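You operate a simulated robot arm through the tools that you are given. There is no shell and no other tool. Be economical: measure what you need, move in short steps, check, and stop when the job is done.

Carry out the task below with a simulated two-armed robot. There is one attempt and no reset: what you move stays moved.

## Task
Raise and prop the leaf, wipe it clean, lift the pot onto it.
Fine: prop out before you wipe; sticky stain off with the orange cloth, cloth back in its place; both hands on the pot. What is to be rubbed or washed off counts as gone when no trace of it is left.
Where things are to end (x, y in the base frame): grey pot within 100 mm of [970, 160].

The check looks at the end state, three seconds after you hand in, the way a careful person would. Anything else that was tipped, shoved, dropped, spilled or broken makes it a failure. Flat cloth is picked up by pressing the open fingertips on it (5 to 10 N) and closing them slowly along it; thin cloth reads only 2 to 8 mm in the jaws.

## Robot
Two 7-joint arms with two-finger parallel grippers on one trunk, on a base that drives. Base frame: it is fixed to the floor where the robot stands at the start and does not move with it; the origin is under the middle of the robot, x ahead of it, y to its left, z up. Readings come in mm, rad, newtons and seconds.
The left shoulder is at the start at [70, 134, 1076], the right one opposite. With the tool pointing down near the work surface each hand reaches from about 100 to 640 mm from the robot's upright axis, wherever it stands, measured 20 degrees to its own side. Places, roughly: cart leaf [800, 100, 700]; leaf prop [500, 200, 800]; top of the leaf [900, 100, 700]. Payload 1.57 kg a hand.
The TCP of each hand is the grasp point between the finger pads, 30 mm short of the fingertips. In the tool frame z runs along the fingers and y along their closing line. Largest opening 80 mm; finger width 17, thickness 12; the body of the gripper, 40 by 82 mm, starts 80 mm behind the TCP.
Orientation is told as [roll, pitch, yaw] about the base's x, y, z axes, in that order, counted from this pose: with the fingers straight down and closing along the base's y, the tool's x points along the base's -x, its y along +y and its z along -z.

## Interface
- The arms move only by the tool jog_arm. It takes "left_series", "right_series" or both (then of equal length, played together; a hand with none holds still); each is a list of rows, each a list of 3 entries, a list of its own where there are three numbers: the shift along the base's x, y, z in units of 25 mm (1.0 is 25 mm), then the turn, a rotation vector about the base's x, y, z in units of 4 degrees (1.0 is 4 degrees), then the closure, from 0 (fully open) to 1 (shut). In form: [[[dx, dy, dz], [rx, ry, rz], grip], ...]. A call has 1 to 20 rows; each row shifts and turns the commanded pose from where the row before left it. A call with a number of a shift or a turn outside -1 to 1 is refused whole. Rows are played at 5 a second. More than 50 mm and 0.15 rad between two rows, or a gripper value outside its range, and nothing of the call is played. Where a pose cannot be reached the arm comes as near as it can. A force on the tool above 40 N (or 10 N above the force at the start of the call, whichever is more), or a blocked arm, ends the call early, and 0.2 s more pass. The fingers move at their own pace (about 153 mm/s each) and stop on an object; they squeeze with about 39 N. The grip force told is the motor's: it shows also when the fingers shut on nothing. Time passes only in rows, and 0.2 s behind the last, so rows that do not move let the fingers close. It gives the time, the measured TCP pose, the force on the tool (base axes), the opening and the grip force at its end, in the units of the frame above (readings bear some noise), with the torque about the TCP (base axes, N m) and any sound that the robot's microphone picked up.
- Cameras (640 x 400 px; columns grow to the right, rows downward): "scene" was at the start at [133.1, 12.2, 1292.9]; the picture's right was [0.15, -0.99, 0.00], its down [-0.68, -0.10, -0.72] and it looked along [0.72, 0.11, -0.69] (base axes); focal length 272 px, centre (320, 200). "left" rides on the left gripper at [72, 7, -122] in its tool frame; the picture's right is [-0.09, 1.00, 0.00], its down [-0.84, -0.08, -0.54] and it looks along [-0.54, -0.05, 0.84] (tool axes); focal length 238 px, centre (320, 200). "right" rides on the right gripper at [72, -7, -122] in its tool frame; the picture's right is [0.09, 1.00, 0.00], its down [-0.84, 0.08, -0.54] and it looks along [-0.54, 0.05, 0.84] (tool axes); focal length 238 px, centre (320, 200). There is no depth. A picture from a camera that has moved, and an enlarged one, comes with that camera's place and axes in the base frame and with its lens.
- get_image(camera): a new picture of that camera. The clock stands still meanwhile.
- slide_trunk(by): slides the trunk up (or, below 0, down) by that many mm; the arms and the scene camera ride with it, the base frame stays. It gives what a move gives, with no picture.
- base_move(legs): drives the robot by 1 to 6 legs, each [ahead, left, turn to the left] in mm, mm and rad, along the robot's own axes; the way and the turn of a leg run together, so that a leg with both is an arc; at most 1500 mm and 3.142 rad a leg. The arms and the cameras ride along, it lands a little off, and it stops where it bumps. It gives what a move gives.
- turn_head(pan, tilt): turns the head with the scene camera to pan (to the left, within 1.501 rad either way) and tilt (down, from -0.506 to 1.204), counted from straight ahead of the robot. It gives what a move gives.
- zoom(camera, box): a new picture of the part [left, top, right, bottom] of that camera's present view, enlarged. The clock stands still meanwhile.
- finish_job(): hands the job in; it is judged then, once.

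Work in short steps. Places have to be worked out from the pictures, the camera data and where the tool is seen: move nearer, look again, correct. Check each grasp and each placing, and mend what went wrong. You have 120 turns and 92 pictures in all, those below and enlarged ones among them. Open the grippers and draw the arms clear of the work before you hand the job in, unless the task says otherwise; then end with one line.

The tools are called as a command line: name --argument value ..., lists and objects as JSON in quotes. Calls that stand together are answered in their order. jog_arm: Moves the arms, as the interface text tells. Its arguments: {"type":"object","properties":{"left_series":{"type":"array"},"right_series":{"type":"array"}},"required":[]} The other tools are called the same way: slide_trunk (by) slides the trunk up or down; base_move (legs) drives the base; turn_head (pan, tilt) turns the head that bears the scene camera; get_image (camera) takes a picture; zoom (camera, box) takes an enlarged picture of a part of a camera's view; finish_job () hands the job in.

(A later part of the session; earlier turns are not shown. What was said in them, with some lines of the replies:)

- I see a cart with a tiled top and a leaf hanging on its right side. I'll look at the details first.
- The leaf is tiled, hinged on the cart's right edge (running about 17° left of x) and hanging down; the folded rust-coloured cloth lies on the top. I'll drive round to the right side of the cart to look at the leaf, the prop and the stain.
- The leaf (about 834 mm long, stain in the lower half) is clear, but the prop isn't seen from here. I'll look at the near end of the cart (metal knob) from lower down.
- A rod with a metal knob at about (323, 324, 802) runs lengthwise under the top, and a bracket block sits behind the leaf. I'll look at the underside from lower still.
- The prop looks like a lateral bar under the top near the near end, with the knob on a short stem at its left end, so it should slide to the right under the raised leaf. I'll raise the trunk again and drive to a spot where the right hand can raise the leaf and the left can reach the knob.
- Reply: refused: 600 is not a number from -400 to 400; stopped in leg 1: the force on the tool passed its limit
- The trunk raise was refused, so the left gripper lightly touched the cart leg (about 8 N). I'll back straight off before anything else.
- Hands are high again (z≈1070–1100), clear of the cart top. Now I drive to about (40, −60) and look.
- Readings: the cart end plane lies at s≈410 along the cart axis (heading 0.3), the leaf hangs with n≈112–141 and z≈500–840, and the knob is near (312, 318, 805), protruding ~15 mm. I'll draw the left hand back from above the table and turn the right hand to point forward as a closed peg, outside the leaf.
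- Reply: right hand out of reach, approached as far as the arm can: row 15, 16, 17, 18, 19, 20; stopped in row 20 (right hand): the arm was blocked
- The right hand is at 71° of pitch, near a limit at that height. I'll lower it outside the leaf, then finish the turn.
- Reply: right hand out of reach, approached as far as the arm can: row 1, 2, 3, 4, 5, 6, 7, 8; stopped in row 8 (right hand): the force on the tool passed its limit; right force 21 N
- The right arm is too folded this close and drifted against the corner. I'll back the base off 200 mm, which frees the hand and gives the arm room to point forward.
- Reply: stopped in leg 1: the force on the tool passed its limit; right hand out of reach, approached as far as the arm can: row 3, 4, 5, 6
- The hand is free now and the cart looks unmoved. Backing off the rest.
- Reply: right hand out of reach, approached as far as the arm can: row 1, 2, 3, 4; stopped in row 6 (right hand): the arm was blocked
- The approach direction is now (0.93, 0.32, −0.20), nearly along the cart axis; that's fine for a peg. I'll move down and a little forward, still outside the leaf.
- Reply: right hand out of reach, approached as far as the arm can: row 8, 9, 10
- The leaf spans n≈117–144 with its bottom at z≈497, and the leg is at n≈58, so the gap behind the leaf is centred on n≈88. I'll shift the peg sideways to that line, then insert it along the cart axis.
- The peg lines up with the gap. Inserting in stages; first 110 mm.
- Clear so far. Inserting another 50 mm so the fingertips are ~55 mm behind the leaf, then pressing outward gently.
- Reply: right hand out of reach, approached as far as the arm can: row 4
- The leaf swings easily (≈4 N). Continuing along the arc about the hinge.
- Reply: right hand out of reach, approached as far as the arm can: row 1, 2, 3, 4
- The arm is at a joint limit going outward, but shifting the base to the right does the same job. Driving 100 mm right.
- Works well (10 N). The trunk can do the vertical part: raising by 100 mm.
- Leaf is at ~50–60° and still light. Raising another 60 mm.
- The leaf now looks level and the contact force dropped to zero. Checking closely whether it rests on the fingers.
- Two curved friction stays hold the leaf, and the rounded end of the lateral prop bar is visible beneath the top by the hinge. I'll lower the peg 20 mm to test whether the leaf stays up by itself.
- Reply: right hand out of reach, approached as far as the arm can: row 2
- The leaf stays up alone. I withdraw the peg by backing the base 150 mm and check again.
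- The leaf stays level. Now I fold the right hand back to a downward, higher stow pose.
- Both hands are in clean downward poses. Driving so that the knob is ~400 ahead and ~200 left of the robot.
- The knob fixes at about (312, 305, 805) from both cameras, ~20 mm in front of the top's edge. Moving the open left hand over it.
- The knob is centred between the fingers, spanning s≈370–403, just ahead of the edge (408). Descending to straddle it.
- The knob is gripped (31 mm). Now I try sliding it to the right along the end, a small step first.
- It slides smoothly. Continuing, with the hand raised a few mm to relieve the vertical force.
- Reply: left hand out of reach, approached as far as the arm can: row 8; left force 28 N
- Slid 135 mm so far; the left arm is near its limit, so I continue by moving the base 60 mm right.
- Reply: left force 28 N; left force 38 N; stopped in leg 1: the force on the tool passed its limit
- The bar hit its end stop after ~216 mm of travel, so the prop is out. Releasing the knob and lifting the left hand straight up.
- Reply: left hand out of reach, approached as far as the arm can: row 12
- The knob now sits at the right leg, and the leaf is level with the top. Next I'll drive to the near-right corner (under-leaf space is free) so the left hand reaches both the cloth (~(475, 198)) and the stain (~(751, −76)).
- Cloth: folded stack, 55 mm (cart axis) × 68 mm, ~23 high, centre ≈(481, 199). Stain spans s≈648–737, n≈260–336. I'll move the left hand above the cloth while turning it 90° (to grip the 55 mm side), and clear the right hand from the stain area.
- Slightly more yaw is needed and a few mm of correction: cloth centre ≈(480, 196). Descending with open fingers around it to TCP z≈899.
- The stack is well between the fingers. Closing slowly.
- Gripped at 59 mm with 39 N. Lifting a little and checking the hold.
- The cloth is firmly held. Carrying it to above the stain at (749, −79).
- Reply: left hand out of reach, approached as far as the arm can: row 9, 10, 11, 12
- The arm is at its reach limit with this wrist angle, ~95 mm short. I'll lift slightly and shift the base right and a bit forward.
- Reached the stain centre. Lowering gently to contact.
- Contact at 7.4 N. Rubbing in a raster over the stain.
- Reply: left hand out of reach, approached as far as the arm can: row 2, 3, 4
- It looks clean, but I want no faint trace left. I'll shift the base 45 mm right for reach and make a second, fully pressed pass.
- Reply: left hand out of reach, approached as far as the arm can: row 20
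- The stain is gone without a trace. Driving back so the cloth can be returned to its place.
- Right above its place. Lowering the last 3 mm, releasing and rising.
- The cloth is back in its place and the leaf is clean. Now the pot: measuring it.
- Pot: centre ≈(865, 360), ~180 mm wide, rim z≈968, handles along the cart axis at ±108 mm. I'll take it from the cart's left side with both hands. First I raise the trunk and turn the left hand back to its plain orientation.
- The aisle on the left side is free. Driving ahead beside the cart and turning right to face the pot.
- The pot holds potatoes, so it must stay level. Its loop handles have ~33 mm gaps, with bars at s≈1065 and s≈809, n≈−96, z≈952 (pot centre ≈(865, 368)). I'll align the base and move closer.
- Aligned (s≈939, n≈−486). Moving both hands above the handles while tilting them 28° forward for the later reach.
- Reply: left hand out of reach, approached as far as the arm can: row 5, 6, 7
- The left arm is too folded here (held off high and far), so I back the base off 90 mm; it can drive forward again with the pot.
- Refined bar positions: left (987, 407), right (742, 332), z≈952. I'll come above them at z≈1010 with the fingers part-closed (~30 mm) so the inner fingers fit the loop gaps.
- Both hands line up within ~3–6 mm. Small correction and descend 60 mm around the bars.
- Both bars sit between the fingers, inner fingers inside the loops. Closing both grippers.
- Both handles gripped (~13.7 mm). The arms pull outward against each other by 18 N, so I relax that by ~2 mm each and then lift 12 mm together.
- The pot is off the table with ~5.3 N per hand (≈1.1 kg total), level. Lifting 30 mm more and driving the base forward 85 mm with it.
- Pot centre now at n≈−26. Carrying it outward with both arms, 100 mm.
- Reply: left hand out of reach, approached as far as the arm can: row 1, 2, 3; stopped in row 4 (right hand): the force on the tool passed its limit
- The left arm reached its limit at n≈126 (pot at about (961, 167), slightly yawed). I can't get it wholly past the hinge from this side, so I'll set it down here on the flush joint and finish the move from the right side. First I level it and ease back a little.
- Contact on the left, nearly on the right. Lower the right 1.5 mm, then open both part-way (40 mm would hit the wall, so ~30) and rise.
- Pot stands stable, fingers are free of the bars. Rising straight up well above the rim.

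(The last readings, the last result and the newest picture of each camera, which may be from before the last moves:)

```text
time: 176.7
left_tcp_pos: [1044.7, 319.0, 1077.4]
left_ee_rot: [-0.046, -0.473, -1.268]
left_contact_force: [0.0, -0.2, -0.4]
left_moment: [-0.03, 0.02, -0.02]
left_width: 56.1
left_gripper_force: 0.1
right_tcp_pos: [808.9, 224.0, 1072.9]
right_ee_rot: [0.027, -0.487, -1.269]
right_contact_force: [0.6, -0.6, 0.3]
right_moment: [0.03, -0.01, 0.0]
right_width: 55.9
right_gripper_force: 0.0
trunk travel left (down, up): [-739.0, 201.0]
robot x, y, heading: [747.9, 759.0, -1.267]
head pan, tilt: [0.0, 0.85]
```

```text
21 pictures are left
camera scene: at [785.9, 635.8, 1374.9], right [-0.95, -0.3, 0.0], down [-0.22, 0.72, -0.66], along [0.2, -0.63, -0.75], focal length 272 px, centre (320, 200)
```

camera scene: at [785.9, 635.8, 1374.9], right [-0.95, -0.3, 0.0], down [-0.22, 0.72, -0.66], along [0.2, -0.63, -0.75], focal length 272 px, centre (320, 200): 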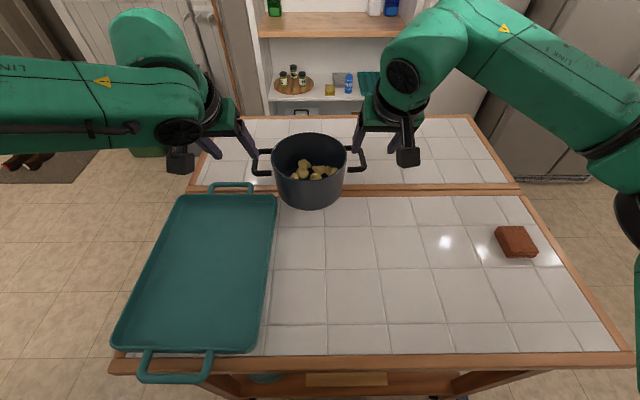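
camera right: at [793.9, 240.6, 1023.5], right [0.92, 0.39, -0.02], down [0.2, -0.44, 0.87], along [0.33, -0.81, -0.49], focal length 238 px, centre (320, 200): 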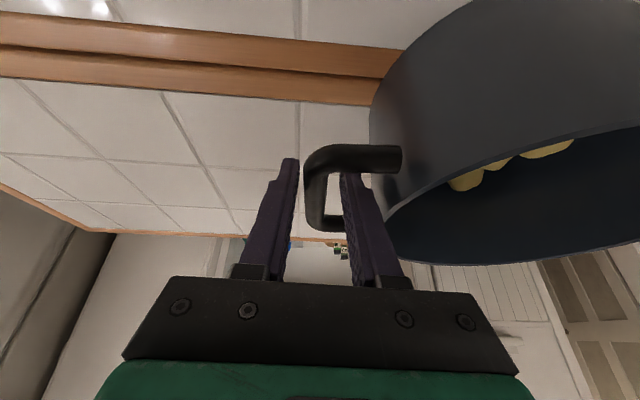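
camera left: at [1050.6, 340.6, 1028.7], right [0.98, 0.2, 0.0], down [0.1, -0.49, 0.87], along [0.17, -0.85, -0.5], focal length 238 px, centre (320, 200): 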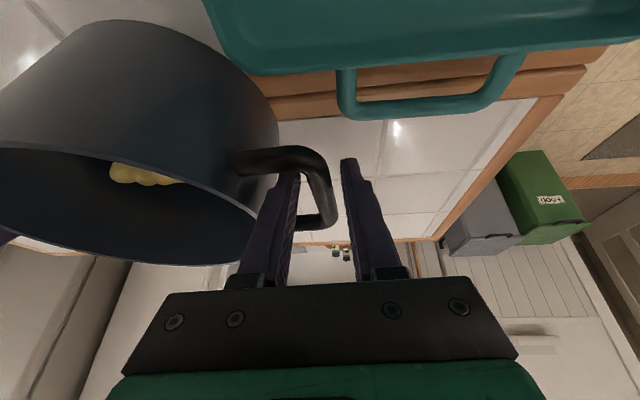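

The pot stands level. Raising the trunk and driving back around the near end to the leaf side, the way I came.

slide_trunk --by 90

base_move --legs '[[-100, 0, 0], [0, 0, 1.571], [-1080, 0, 0]]'

```text
time: 178.0
left_tcp_pos: [1045.9, 318.0, 1165.8]
left_ee_rot: [-0.047, -0.471, -1.268]
left_contact_force: [0.6, -0.4, 0.3]
left_moment: [-0.02, -0.06, 0.01]
left_width: 55.9
left_gripper_force: 0.1
right_tcp_pos: [810.2, 222.8, 1162.3]
right_ee_rot: [0.027, -0.486, -1.269]
right_contact_force: [-0.4, 0.4, 0.2]
right_moment: [0.04, -0.01, -0.01]
right_width: 55.8
right_gripper_force: 0.1
trunk travel left (down, up): [-829.0, 111.0]
robot x, y, heading: [741.1, 759.2, -1.259]
head pan, tilt: [0.0, 0.85]
```

```text
time: 188.1
left_tcp_pos: [114.1, 845.8, 1166.3]
left_ee_rot: [-0.047, -0.471, 0.25]
left_contact_force: [0.0, -0.6, 0.0]
left_moment: [-0.02, 0.0, 0.02]
left_width: 56.1
left_gripper_force: 0.1
right_tcp_pos: [196.3, 604.8, 1162.1]
right_ee_rot: [0.029, -0.486, 0.251]
right_contact_force: [0.0, -0.1, 0.1]
right_moment: [0.03, -0.02, 0.01]
right_width: 56.2
right_gripper_force: 0.1
trunk travel left (down, up): [-829.0, 111.0]
robot x, y, heading: [-338.5, 567.9, 0.254]
head pan, tilt: [0.0, 0.85]
```

base_move --legs '[[0, 0, 0.046], [0, -1335, 0]]'

```text
time: 195.0
left_tcp_pos: [499.8, -414.2, 1162.0]
left_ee_rot: [-0.061, -0.465, 0.31]
left_contact_force: [0.7, -0.5, -0.1]
left_moment: [0.0, 0.0, 0.01]
left_width: 56.1
left_gripper_force: 0.0
right_tcp_pos: [596.4, -649.5, 1160.9]
right_ee_rot: [0.012, -0.484, 0.31]
right_contact_force: [0.3, 0.0, -0.2]
right_moment: [-0.01, 0.04, 0.01]
right_width: 56.0
right_gripper_force: 0.1
trunk travel left (down, up): [-829.0, 111.0]
robot x, y, heading: [61.7, -727.6, 0.308]
head pan, tilt: [0.0, 0.85]
stopped in leg 2: the robot was blocked; the commanded pose is now the measured one
```

The base bumped something at the end of the sideways leg. Looking to the right before going on.

turn_head --pan -1.2 --tilt 0.9

get_image --camera "scene"

```text
time: 196.4
left_tcp_pos: [500.3, -414.2, 1160.8]
left_ee_rot: [-0.062, -0.465, 0.312]
left_contact_force: [0.4, 0.2, 0.2]
left_moment: [0.01, -0.01, 0.0]
left_width: 56.0
left_gripper_force: 0.1
right_tcp_pos: [595.6, -650.4, 1160.7]
right_ee_rot: [0.011, -0.484, 0.311]
right_contact_force: [0.2, 0.4, 0.4]
right_moment: [-0.03, -0.01, 0.03]
right_width: 56.2
right_gripper_force: 0.1
trunk travel left (down, up): [-829.0, 111.0]
robot x, y, heading: [60.8, -730.0, 0.307]
head pan, tilt: [-1.201, 0.901]
```

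```text
20 pictures are left
camera scene: at [158.8, -752.4, 1461.3], right [-0.78, -0.62, 0.01], down [-0.49, 0.6, -0.63], along [0.39, -0.5, -0.78], focal length 272 px, centre (320, 200)
```

scene: 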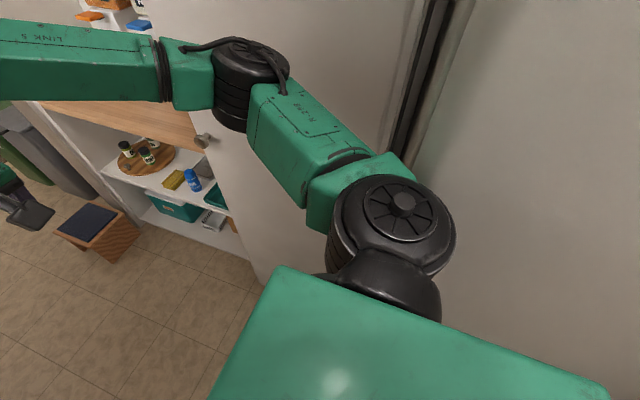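

It only touched the refrigerator's flat side; nothing is disturbed. Moving left 80 mm, then along the leaf and turning to face it.

base_move --legs '[[0, 80, 0], [1125, 0, 0], [0, 0, 1.56]]'

turn_head --pan 0.0 --tilt 0.85

get_image --camera "scene"

```text
time: 206.5
left_tcp_pos: [847.5, 134.9, 1165.6]
left_ee_rot: [-0.045, -0.47, 1.81]
left_contact_force: [-0.5, 0.4, -0.9]
left_moment: [0.0, 0.01, -0.02]
left_width: 56.0
left_gripper_force: 0.1
right_tcp_pos: [1087.8, 216.5, 1161.4]
right_ee_rot: [0.028, -0.485, 1.81]
right_contact_force: [-0.2, 0.1, 0.1]
right_moment: [-0.01, 0.02, 0.02]
right_width: 55.9
right_gripper_force: 0.2
trunk travel left (down, up): [-829.0, 111.0]
robot x, y, heading: [1118.2, -320.5, 1.809]
head pan, tilt: [-1.201, 0.901]
```

```text
time: 207.9
left_tcp_pos: [846.7, 136.4, 1166.3]
left_ee_rot: [-0.045, -0.471, 1.809]
left_contact_force: [-1.0, 1.0, -0.3]
left_moment: [-0.01, 0.01, 0.0]
left_width: 55.9
left_gripper_force: 0.1
right_tcp_pos: [1087.8, 216.2, 1161.3]
right_ee_rot: [0.028, -0.486, 1.81]
right_contact_force: [0.5, 0.5, 0.0]
right_moment: [0.01, 0.0, 0.03]
right_width: 55.9
right_gripper_force: 0.0
trunk travel left (down, up): [-829.0, 111.0]
robot x, y, heading: [1114.5, -318.5, 1.808]
head pan, tilt: [0.0, 0.85]
```

```text
19 pictures are left
camera scene: at [1087.6, -195.8, 1464.7], right [0.97, 0.24, 0.0], down [0.18, -0.73, -0.66], along [-0.16, 0.64, -0.75], focal length 272 px, centre (320, 200)
```

scene: 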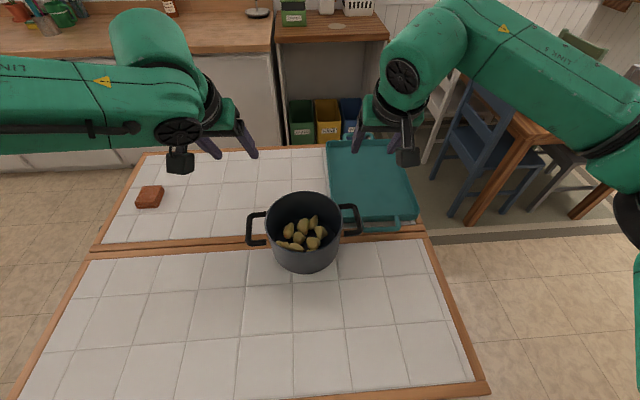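

The pot is in reach (robot at n≈635). Checking the handle positions from here.

zoom --camera "scene" --box '[225, 165, 385, 285]'

```text
3.33 times, centred on (305, 225) of scene
camera zoom: at [1087.6, -195.8, 1464.7], right [0.97, 0.24, 0.0], down [0.18, -0.73, -0.66], along [-0.16, 0.64, -0.75], focal length 907 px, centre (370, 117)
```

zoom: 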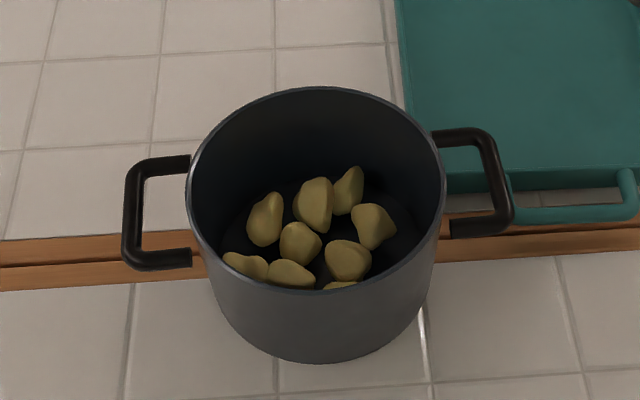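

Handle bars estimated at left (840, 122), right (1077, 213), z≈951, with the pot turned ~7° from my hands. Moving both hands above them with the yaw corrected.

jog_arm --left_series '[[[-0.045, -0.093, -1], [0, 0, 0.305], 0.62], [[-0.045, -0.093, -1], [0, 0, 0.305], 0.62], [[-0.045, -0.093, -1], [0, 0, 0.305], 0.62], [[-0.045, -0.093, -1], [0, 0, 0.305], 0.62], [[-0.045, -0.093, -1], [0, 0, 0.305], 0.62], [[-0.045, -0.093, -1], [0, 0, 0.305], 0.62], [[0, 0, 0], [0, 0, 0], 0.62]]' --right_series '[[[-0.072, -0.02, -0.97], [0, 0, 0.305], 0.62], [[-0.072, -0.02, -0.97], [0, 0, 0.305], 0.62], [[-0.072, -0.02, -0.97], [0, 0, 0.305], 0.62], [[-0.072, -0.02, -0.97], [0, 0, 0.305], 0.62], [[-0.072, -0.02, -0.97], [0, 0, 0.305], 0.62], [[-0.072, -0.02, -0.97], [0, 0, 0.305], 0.62], [[0, 0, 0], [0, 0, 0], 0.62]]'

get_image --camera "left"

get_image --camera "right"

```text
time: 209.5
left_tcp_pos: [841.1, 121.1, 1018.0]
left_ee_rot: [-0.045, -0.472, 1.939]
left_contact_force: [1.4, 0.0, -0.3]
left_moment: [0.0, 0.01, 0.0]
left_width: 30.4
left_gripper_force: 0.2
right_tcp_pos: [1074.6, 212.4, 1015.6]
right_ee_rot: [0.027, -0.486, 1.941]
right_contact_force: [0.4, 0.0, -0.6]
right_moment: [-0.03, -0.01, -0.03]
right_width: 30.3
right_gripper_force: 0.0
trunk travel left (down, up): [-829.0, 111.0]
robot x, y, heading: [1117.7, -317.7, 1.813]
head pan, tilt: [0.0, 0.85]
```

```text
17 pictures are left
camera left: at [873.1, 5.4, 1092.5], right [-0.97, -0.26, 0.0], down [-0.13, 0.48, 0.87], along [-0.23, 0.84, -0.5], focal length 238 px, centre (320, 200)
```

left: 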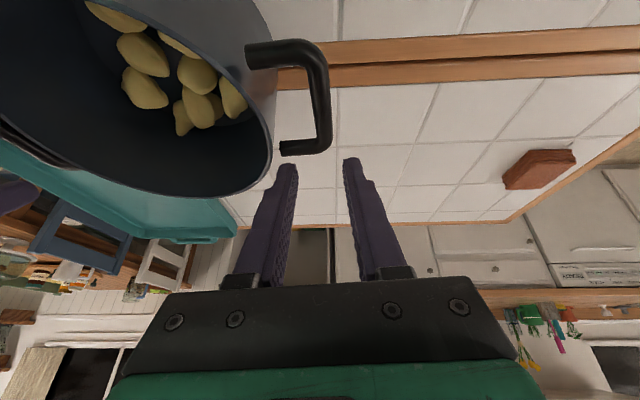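

```text
16 pictures are left
camera right: at [1128.5, 102.8, 1090.5], right [-0.89, -0.45, -0.02], down [-0.23, 0.43, 0.87], along [-0.38, 0.79, -0.49], focal length 238 px, centre (320, 200)
```

right: 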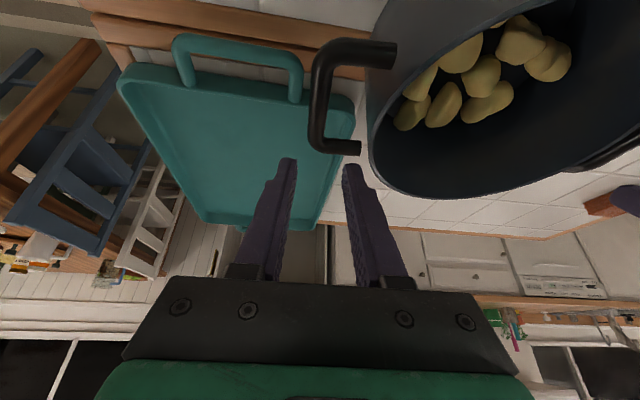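

Both need ~12 mm toward the robot; the right also ~5 mm outward. Correcting and descending.

jog_arm --left_series '[[[0.13, -0.42, 0], [0, 0, 0], 0.62], [[0, 0, 0], [0, 0, 0], 0.62], [[0, 0, -0.67], [0, 0, 0], 0.62], [[0, 0, -0.67], [0, 0, 0], 0.62], [[0, 0, -0.67], [0, 0, 0], 0.62], [[0, 0, -0.67], [0, 0, 0], 0.62], [[0, 0, 0], [0, 0, 0], 0.62]]' --right_series '[[[0.33, -0.44, 0], [0, 0, 0], 0.62], [[0, 0, 0], [0, 0, 0], 0.62], [[0, 0, -0.62], [0, 0, 0], 0.62], [[0, 0, -0.62], [0, 0, 0], 0.62], [[0, 0, -0.62], [0, 0, 0], 0.62], [[0, 0, -0.62], [0, 0, 0], 0.62], [[0, 0, 0], [0, 0, 0], 0.62]]'

get_image --camera "left"

get_image --camera "right"

```text
time: 211.1
left_tcp_pos: [845.0, 112.5, 947.2]
left_ee_rot: [-0.044, -0.473, 1.94]
left_contact_force: [0.1, -0.7, -0.3]
left_moment: [-0.02, -0.02, -0.01]
left_width: 30.2
left_gripper_force: 0.1
right_tcp_pos: [1086.0, 201.1, 954.8]
right_ee_rot: [0.027, -0.486, 1.937]
right_contact_force: [-0.1, -0.2, 0.3]
right_moment: [-0.03, -0.02, 0.02]
right_width: 30.3
right_gripper_force: 0.0
trunk travel left (down, up): [-829.0, 111.0]
robot x, y, heading: [1118.5, -320.6, 1.81]
head pan, tilt: [0.0, 0.85]
```

```text
15 pictures are left
camera left: at [876.6, -4.5, 1023.1], right [-0.97, -0.26, 0.0], down [-0.13, 0.48, 0.87], along [-0.23, 0.84, -0.5], focal length 238 px, centre (320, 200)
```

left: 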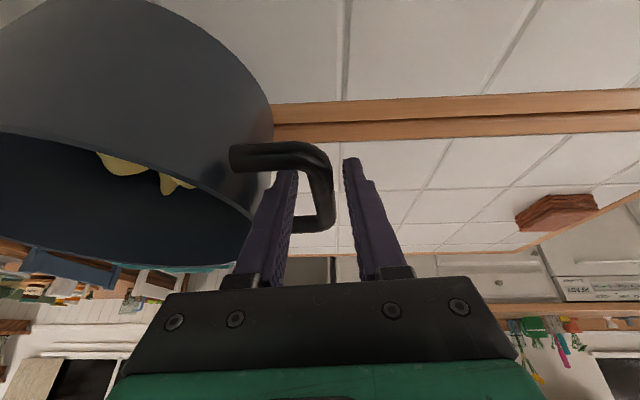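

```text
14 pictures are left
camera right: at [1138.0, 92.0, 1028.3], right [-0.9, -0.45, -0.02], down [-0.23, 0.43, 0.87], along [-0.38, 0.79, -0.49], focal length 238 px, centre (320, 200)
```

right: 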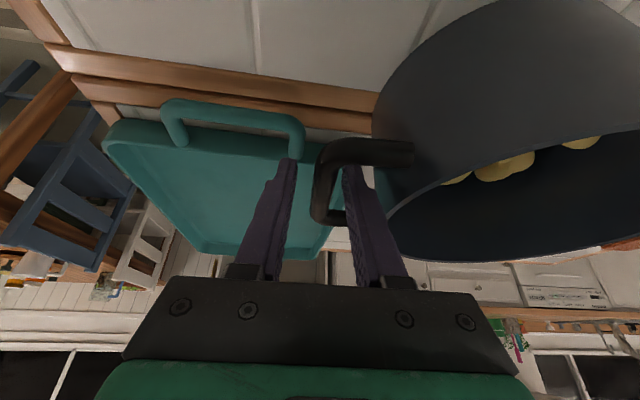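

Both bars are between the fingers again. Closing.

jog_arm --left_series '[[[0, 0, 0], [0, 0, 0], 0.7], [[0, 0, 0], [0, 0, 0], 0.8], [[0, 0, 0], [0, 0, 0], 0.9], [[0, 0, 0], [0, 0, 0], 1], [[0, 0, 0], [0, 0, 0], 1]]' --right_series '[[[0, 0, 0], [0, 0, 0], 0.7], [[0, 0, 0], [0, 0, 0], 0.8], [[0, 0, 0], [0, 0, 0], 0.9], [[0, 0, 0], [0, 0, 0], 1], [[0, 0, 0], [0, 0, 0], 1]]'

```text
time: 212.3
left_tcp_pos: [844.8, 112.4, 947.9]
left_ee_rot: [-0.05, -0.472, 1.937]
left_contact_force: [13.4, 4.9, 0.5]
left_moment: [0.38, 0.14, 0.67]
left_width: 14.2
left_gripper_force: 30.7
right_tcp_pos: [1083.5, 201.0, 954.7]
right_ee_rot: [0.029, -0.487, 1.939]
right_contact_force: [-16.3, -6.6, 0.2]
right_moment: [-0.13, 0.11, -0.53]
right_width: 13.9
right_gripper_force: 30.2
trunk travel left (down, up): [-829.0, 111.0]
robot x, y, heading: [1117.6, -319.6, 1.812]
head pan, tilt: [0.0, 0.85]
```

Gripped (~14 mm). Relaxing the side force, lifting ~25 mm, then carrying the pot outward simply by backing the base 70 mm.

jog_arm --left_series '[[[0.06, 0.024, 0], [0, 0, 0], 1], [[0, 0, 0.2], [0, 0, 0], 1], [[0, 0, 0.2], [0, 0, 0], 1], [[0, 0, 0.2], [0, 0, 0], 1], [[0, 0, 0.2], [0, 0, 0], 1], [[0, 0, 0.2], [0, 0, 0], 1], [[0, 0, 0], [0, 0, 0], 1]]' --right_series '[[[-0.06, -0.024, 0], [0, 0, 0], 1], [[0, 0, 0.2], [0, 0, 0], 1], [[0, 0, 0.2], [0, 0, 0], 1], [[0, 0, 0.2], [0, 0, 0], 1], [[0, 0, 0.2], [0, 0, 0], 1], [[0, 0, 0.2], [0, 0, 0], 1], [[0, 0, 0], [0, 0, 0], 1]]'

base_move --legs '[[-70, 0, 0]]'

get_image --camera "scene"

```text
time: 213.9
left_tcp_pos: [844.2, 114.0, 973.5]
left_ee_rot: [-0.047, -0.469, 1.937]
left_contact_force: [21.0, 8.8, -6.2]
left_moment: [-0.16, -0.02, 0.6]
left_width: 14.0
left_gripper_force: 30.2
right_tcp_pos: [1082.6, 202.9, 978.5]
right_ee_rot: [0.03, -0.486, 1.938]
right_contact_force: [-21.4, -9.1, -5.4]
right_moment: [0.04, 0.15, -0.55]
right_width: 14.1
right_gripper_force: 30.3
trunk travel left (down, up): [-829.0, 111.0]
robot x, y, heading: [1118.0, -319.8, 1.809]
head pan, tilt: [0.0, 0.85]
```

```text
time: 214.9
left_tcp_pos: [861.1, 53.2, 970.4]
left_ee_rot: [-0.048, -0.464, 1.938]
left_contact_force: [24.2, 8.4, -6.7]
left_moment: [-0.13, -0.05, 0.59]
left_width: 14.2
left_gripper_force: 30.8
right_tcp_pos: [1098.9, 139.0, 975.4]
right_ee_rot: [0.03, -0.481, 1.937]
right_contact_force: [-24.3, -8.7, -6.6]
right_moment: [-0.05, 0.14, -0.48]
right_width: 14.2
right_gripper_force: 30.3
trunk travel left (down, up): [-829.0, 111.0]
robot x, y, heading: [1134.0, -386.9, 1.813]
head pan, tilt: [0.0, 0.85]
```

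```text
13 pictures are left
camera scene: at [1101.3, -253.0, 1463.6], right [0.97, 0.24, 0.0], down [0.18, -0.73, -0.65], along [-0.16, 0.64, -0.76], focal length 272 px, centre (320, 200)
```

scene: 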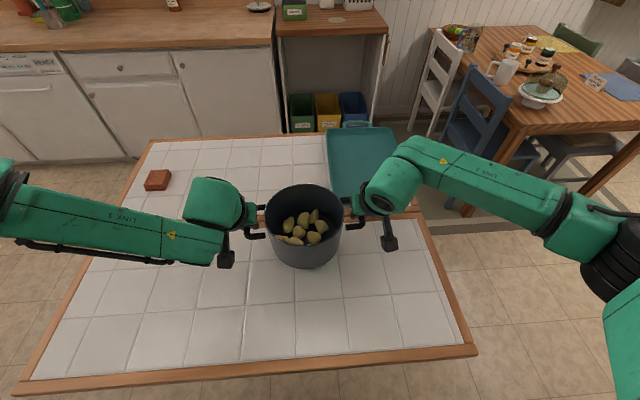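

Pot centre ≈(980, 96). I ease the sideways tension, shift it 8 mm further onto the leaf, and lower 16 mm.

jog_arm --left_series '[[[0.1, 0.04, 0], [0, 0, 0], 1], [[0.05, -0.15, 0], [0, 0, 0], 1], [[0.05, -0.15, 0], [0, 0, 0], 1], [[0, 0, -0.16], [0, 0, 0], 1], [[0, 0, -0.16], [0, 0, 0], 1], [[0, 0, -0.16], [0, 0, 0], 1], [[0, 0, -0.16], [0, 0, 0], 1], [[0, 0, 0], [0, 0, 0], 1]]' --right_series '[[[-0.1, -0.04, 0], [0, 0, 0], 1], [[0.05, -0.15, 0], [0, 0, 0], 1], [[0.05, -0.15, 0], [0, 0, 0], 1], [[0, 0, -0.16], [0, 0, 0], 1], [[0, 0, -0.16], [0, 0, 0], 1], [[0, 0, -0.16], [0, 0, 0], 1], [[0, 0, -0.16], [0, 0, 0], 1], [[0, 0, 0], [0, 0, 0], 1]]'

```text
time: 216.8
left_tcp_pos: [863.8, 40.1, 954.1]
left_ee_rot: [-0.042, -0.468, 1.939]
left_contact_force: [-26.0, -9.9, -6.3]
left_moment: [-0.09, -0.05, 0.58]
left_width: 14.1
left_gripper_force: 30.3
right_tcp_pos: [1102.0, 128.1, 961.2]
right_ee_rot: [0.024, -0.483, 1.935]
right_contact_force: [25.6, 9.8, -5.9]
right_moment: [0.11, -0.19, -0.72]
right_width: 14.1
right_gripper_force: 30.3
trunk travel left (down, up): [-829.0, 111.0]
robot x, y, heading: [1132.9, -385.7, 1.813]
head pan, tilt: [0.0, 0.85]
```

jog_arm --left_series '[[[-0.045, -0.018, 0], [0, 0, 0], 1], [[0, 0, -0.08], [0, 0, 0], 1], [[0, 0, -0.08], [0, 0, 0], 1], [[0, 0, -0.08], [0, 0, 0], 1], [[0, 0, 0], [0, 0, 0], 1]]' --right_series '[[[0.045, 0.018, 0], [0, 0, 0], 1], [[0, 0, -0.08], [0, 0, 0], 1], [[0, 0, -0.08], [0, 0, 0], 1], [[0, 0, -0.08], [0, 0, 0], 1], [[0, 0, 0], [0, 0, 0], 1]]'

```text
time: 217.9
left_tcp_pos: [864.3, 39.7, 951.8]
left_ee_rot: [-0.044, -0.469, 1.937]
left_contact_force: [-21.5, -9.1, -6.4]
left_moment: [-0.34, -0.09, 0.53]
left_width: 14.1
left_gripper_force: 30.7
right_tcp_pos: [1103.7, 126.8, 956.6]
right_ee_rot: [0.029, -0.484, 1.938]
right_contact_force: [21.5, 8.3, -5.5]
right_moment: [0.29, -0.03, -0.73]
right_width: 14.0
right_gripper_force: 30.0
trunk travel left (down, up): [-829.0, 111.0]
robot x, y, heading: [1134.0, -386.4, 1.814]
head pan, tilt: [0.0, 0.85]
```

jog_arm --left_series '[[[-0.03, -0.012, -0.06], [0, 0, 0], 1], [[0, 0, -0.06], [0, 0, 0], 1], [[0, 0, -0.04], [0, 0, 0], 1], [[0, 0, 0], [0, 0, 0], 1]]' --right_series '[[[0.03, 0.012, -0.06], [0, 0, 0], 1], [[0, 0, -0.06], [0, 0, 0], 1], [[0, 0, -0.04], [0, 0, 0], 1], [[0, 0, 0], [0, 0, 0], 1]]'

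```text
time: 218.9
left_tcp_pos: [864.8, 38.5, 949.2]
left_ee_rot: [-0.046, -0.472, 1.94]
left_contact_force: [-18.1, -5.6, -4.0]
left_moment: [0.76, 0.3, 0.68]
left_width: 14.0
left_gripper_force: 30.0
right_tcp_pos: [1102.2, 127.0, 954.7]
right_ee_rot: [0.03, -0.488, 1.937]
right_contact_force: [18.3, 7.1, 6.1]
right_moment: [-0.43, -0.28, -0.63]
right_width: 13.8
right_gripper_force: 30.4
trunk travel left (down, up): [-829.0, 111.0]
robot x, y, heading: [1133.0, -385.5, 1.813]
head pan, tilt: [0.0, 0.85]
```

The right side has touched; lowering the left 2 mm, then opening both to ~27 mm.

jog_arm --left_series '[[[-0.03, -0.012, -0.07], [0, 0, 0], 1], [[0, 0, 0], [0, 0, 0], 1], [[0, 0, 0], [0, 0, 0], 0.75], [[0, 0, 0], [0, 0, 0], 0.65], [[0, 0, 0], [0, 0, 0], 0.65]]' --right_series '[[[0.03, 0.012, 0], [0, 0, 0], 1], [[0, 0, 0], [0, 0, 0], 1], [[0, 0, 0], [0, 0, 0], 0.75], [[0, 0, 0], [0, 0, 0], 0.65], [[0, 0, 0], [0, 0, 0], 0.65]]'

get_image --camera "left"

get_image --camera "right"

```text
time: 220.2
left_tcp_pos: [863.9, 38.0, 947.5]
left_ee_rot: [-0.05, -0.472, 1.937]
left_contact_force: [0.0, 1.0, 0.1]
left_moment: [0.01, -0.05, -0.01]
left_width: 28.0
left_gripper_force: 0.0
right_tcp_pos: [1103.2, 126.0, 953.2]
right_ee_rot: [0.029, -0.487, 1.938]
right_contact_force: [-0.3, -0.8, -0.6]
right_moment: [-0.01, 0.01, -0.01]
right_width: 27.8
right_gripper_force: 0.0
trunk travel left (down, up): [-829.0, 111.0]
robot x, y, heading: [1132.5, -387.0, 1.804]
head pan, tilt: [0.0, 0.85]
```

```text
12 pictures are left
camera left: at [896.2, -78.2, 1021.4], right [-0.97, -0.26, 0.0], down [-0.13, 0.48, 0.87], along [-0.22, 0.84, -0.5], focal length 238 px, centre (320, 200)
```

left: 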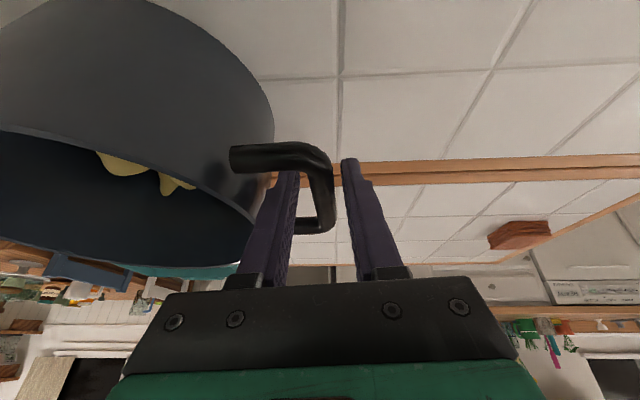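

```text
11 pictures are left
camera right: at [1156.1, 16.5, 1028.4], right [-0.89, -0.45, -0.02], down [-0.23, 0.43, 0.87], along [-0.38, 0.78, -0.49], focal length 238 px, centre (320, 200)
```

right: 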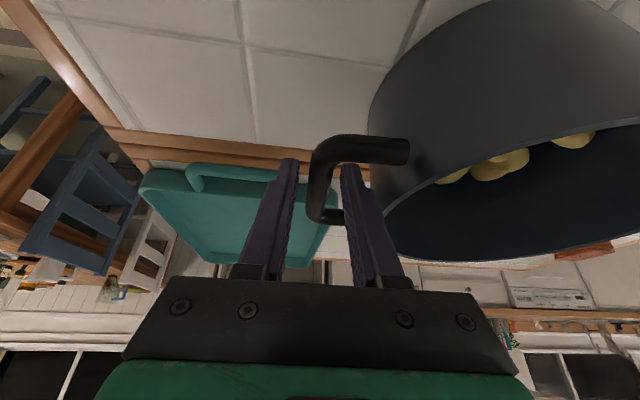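

Released; the pot sits at ≈(983, 82), ~79 mm from the target point and wholly on the leaf. Raising both hands straight up.

jog_arm --left_series '[[[0, 0, 0.4], [0, 0, 0], 0.65], [[0, 0, 0.8], [0, 0, 0], 0.65], [[0, 0, 0.8], [0, 0, 0], 0.65], [[0, 0, 0.8], [0, 0, 0], 0.65], [[0, 0, 0.9], [0, 0, 0], 0.4], [[0, 0, 0.9], [0, 0, 0], 0], [[0, 0, 0.9], [0, 0, 0], 0]]' --right_series '[[[0, 0, 0.4], [0, 0, 0], 0.65], [[0, 0, 0.8], [0, 0, 0], 0.65], [[0, 0, 0.8], [0, 0, 0], 0.65], [[0, 0, 0.8], [0, 0, 0], 0.65], [[0, 0, 0.9], [0, 0, 0], 0.4], [[0, 0, 0.9], [0, 0, 0], 0], [[0, 0, 0.9], [0, 0, 0], 0]]'

base_move --legs '[[-120, 0, 0]]'

get_image --camera "scene"

```text
time: 221.8
left_tcp_pos: [866.0, 37.1, 1083.9]
left_ee_rot: [-0.049, -0.472, 1.937]
left_contact_force: [-0.1, 0.1, 0.7]
left_moment: [-0.02, 0.02, -0.01]
left_width: 80.1
left_gripper_force: 0.0
right_tcp_pos: [1102.7, 125.2, 1091.6]
right_ee_rot: [0.03, -0.486, 1.936]
right_contact_force: [0.7, 0.0, 0.6]
right_moment: [-0.02, 0.0, -0.03]
right_width: 79.9
right_gripper_force: 0.1
trunk travel left (down, up): [-829.0, 111.0]
robot x, y, heading: [1131.8, -384.4, 1.811]
head pan, tilt: [0.0, 0.85]
```

```text
time: 223.0
left_tcp_pos: [892.3, -75.4, 1083.3]
left_ee_rot: [-0.051, -0.469, 1.939]
left_contact_force: [-0.8, 0.4, -0.6]
left_moment: [0.0, -0.02, 0.0]
left_width: 79.9
left_gripper_force: 0.1
right_tcp_pos: [1129.6, 13.8, 1089.4]
right_ee_rot: [0.029, -0.485, 1.939]
right_contact_force: [-0.2, -0.5, -0.8]
right_moment: [-0.01, -0.01, 0.02]
right_width: 80.0
right_gripper_force: 0.0
trunk travel left (down, up): [-829.0, 111.0]
robot x, y, heading: [1161.9, -502.8, 1.81]
head pan, tilt: [0.0, 0.85]
```

```text
10 pictures are left
camera scene: at [1131.6, -375.9, 1464.4], right [0.97, 0.24, 0.0], down [0.18, -0.73, -0.66], along [-0.16, 0.64, -0.75], focal length 272 px, centre (320, 200)
```

scene: 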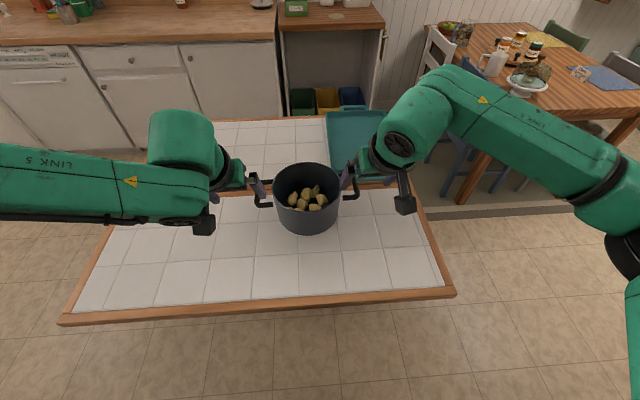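

base_move --legs '[[-200, 0, 0]]'

get_image --camera "scene"

```text
time: 224.8
left_tcp_pos: [939.4, -278.2, 1084.7]
left_ee_rot: [-0.049, -0.474, 1.943]
left_contact_force: [0.2, 0.0, 0.7]
left_moment: [-0.01, -0.02, -0.01]
left_width: 79.9
left_gripper_force: 0.0
right_tcp_pos: [1175.6, -187.1, 1092.0]
right_ee_rot: [0.03, -0.489, 1.947]
right_contact_force: [-0.6, -1.0, 0.0]
right_moment: [0.0, -0.01, 0.0]
right_width: 79.7
right_gripper_force: 0.0
trunk travel left (down, up): [-829.0, 111.0]
robot x, y, heading: [1212.5, -700.8, 1.818]
head pan, tilt: [0.0, 0.85]
stopped in leg 1: the robot was blocked; the commanded pose is now the measured one
```

```text
9 pictures are left
camera scene: at [1180.8, -578.4, 1465.0], right [0.97, 0.25, 0.0], down [0.18, -0.73, -0.66], along [-0.16, 0.64, -0.75], focal length 272 px, centre (320, 200)
```

scene: 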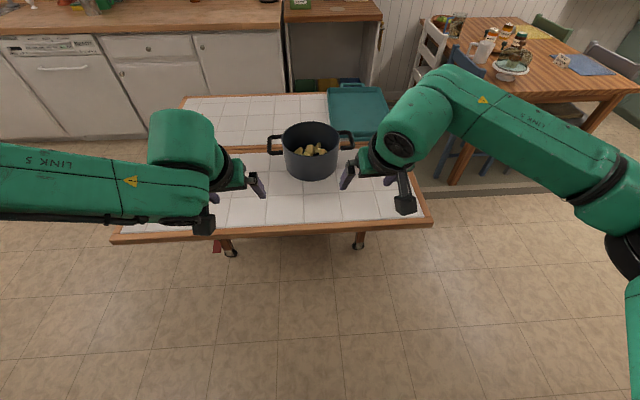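

The pot is well placed. The base touched the cabinet behind at the end; I'll pull forward and check that nothing there was upset.

base_move --legs '[[130, 0, 0], [0, 0, -1.45]]'

turn_head --pan -1.4 --tilt 0.6

get_image --camera "scene"

```text
time: 229.7
left_tcp_pos: [1568.1, -261.3, 1086.0]
left_ee_rot: [-0.046, -0.474, 0.482]
left_contact_force: [0.7, 0.3, 0.7]
left_moment: [0.01, -0.02, 0.0]
left_width: 80.0
left_gripper_force: 0.1
right_tcp_pos: [1684.0, -488.1, 1093.0]
right_ee_rot: [0.03, -0.491, 0.48]
right_contact_force: [-0.3, -0.4, -0.7]
right_moment: [0.0, -0.02, 0.0]
right_width: 80.1
right_gripper_force: 0.0
trunk travel left (down, up): [-829.0, 111.0]
robot x, y, heading: [1177.3, -572.2, 0.349]
head pan, tilt: [0.0, 0.85]
```

```text
time: 231.2
left_tcp_pos: [1567.1, -262.7, 1085.5]
left_ee_rot: [-0.048, -0.474, 0.482]
left_contact_force: [-0.9, 0.2, -0.2]
left_moment: [-0.04, 0.01, 0.02]
left_width: 79.9
left_gripper_force: 0.0
right_tcp_pos: [1683.6, -486.6, 1092.4]
right_ee_rot: [0.03, -0.489, 0.48]
right_contact_force: [1.2, -1.5, 0.3]
right_moment: [-0.01, 0.0, -0.02]
right_width: 80.2
right_gripper_force: 0.1
trunk travel left (down, up): [-829.0, 111.0]
robot x, y, heading: [1177.4, -574.7, 0.355]
head pan, tilt: [-1.4, 0.6]
```

```text
8 pictures are left
camera scene: at [1268.0, -636.0, 1485.7], right [-0.86, -0.5, 0.0], down [-0.28, 0.49, -0.82], along [0.42, -0.71, -0.57], focal length 272 px, centre (320, 200)
```

scene: 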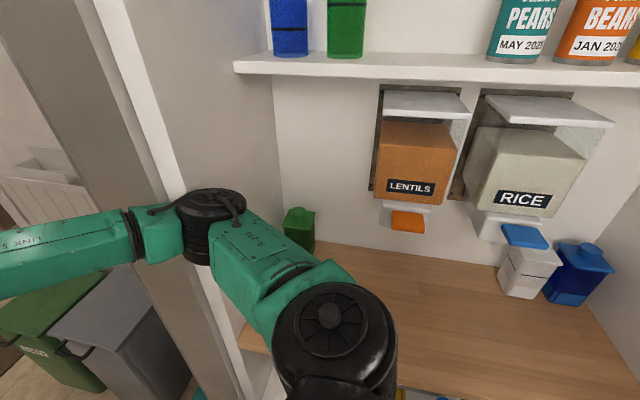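

The shelves are undisturbed. A last look at the cart.

turn_head --pan 1.5 --tilt 0.7

get_image --camera "scene"

```text
time: 233.7
left_tcp_pos: [1567.2, -261.4, 1085.8]
left_ee_rot: [-0.046, -0.474, 0.481]
left_contact_force: [0.2, 0.4, -0.2]
left_moment: [-0.01, -0.03, 0.0]
left_width: 80.0
left_gripper_force: 0.1
right_tcp_pos: [1684.4, -487.6, 1092.1]
right_ee_rot: [0.03, -0.489, 0.481]
right_contact_force: [1.3, -0.2, 0.1]
right_moment: [-0.02, -0.02, 0.01]
right_width: 80.4
right_gripper_force: 0.0
trunk travel left (down, up): [-829.0, 111.0]
robot x, y, heading: [1177.0, -574.4, 0.359]
head pan, tilt: [1.499, 0.7]
```

```text
7 pictures are left
camera scene: at [1199.7, -478.0, 1477.2], right [0.96, 0.28, 0.0], down [0.18, -0.62, -0.77], along [-0.21, 0.74, -0.64], focal length 272 px, centre (320, 200)
```

scene: 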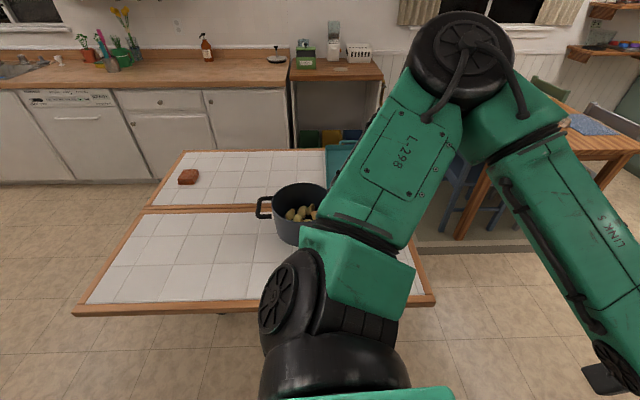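

The leaf is level and clean, the cloth is in its place, the pot stands on the leaf, and both arms are clear with the grippers open. Handing in.

finish_job

```text
The job is handed in.
```

The leaf is raised with the prop pulled out, wiped clean and holding the pot (about 65–80 mm from the given point); the cloth is back in its place. The pot took two two-handed lifts with a rest on the hinge, and I lightly bumped a cart leg and corner, the fridge and a cabinet on the way, with nothing seen disturbed.
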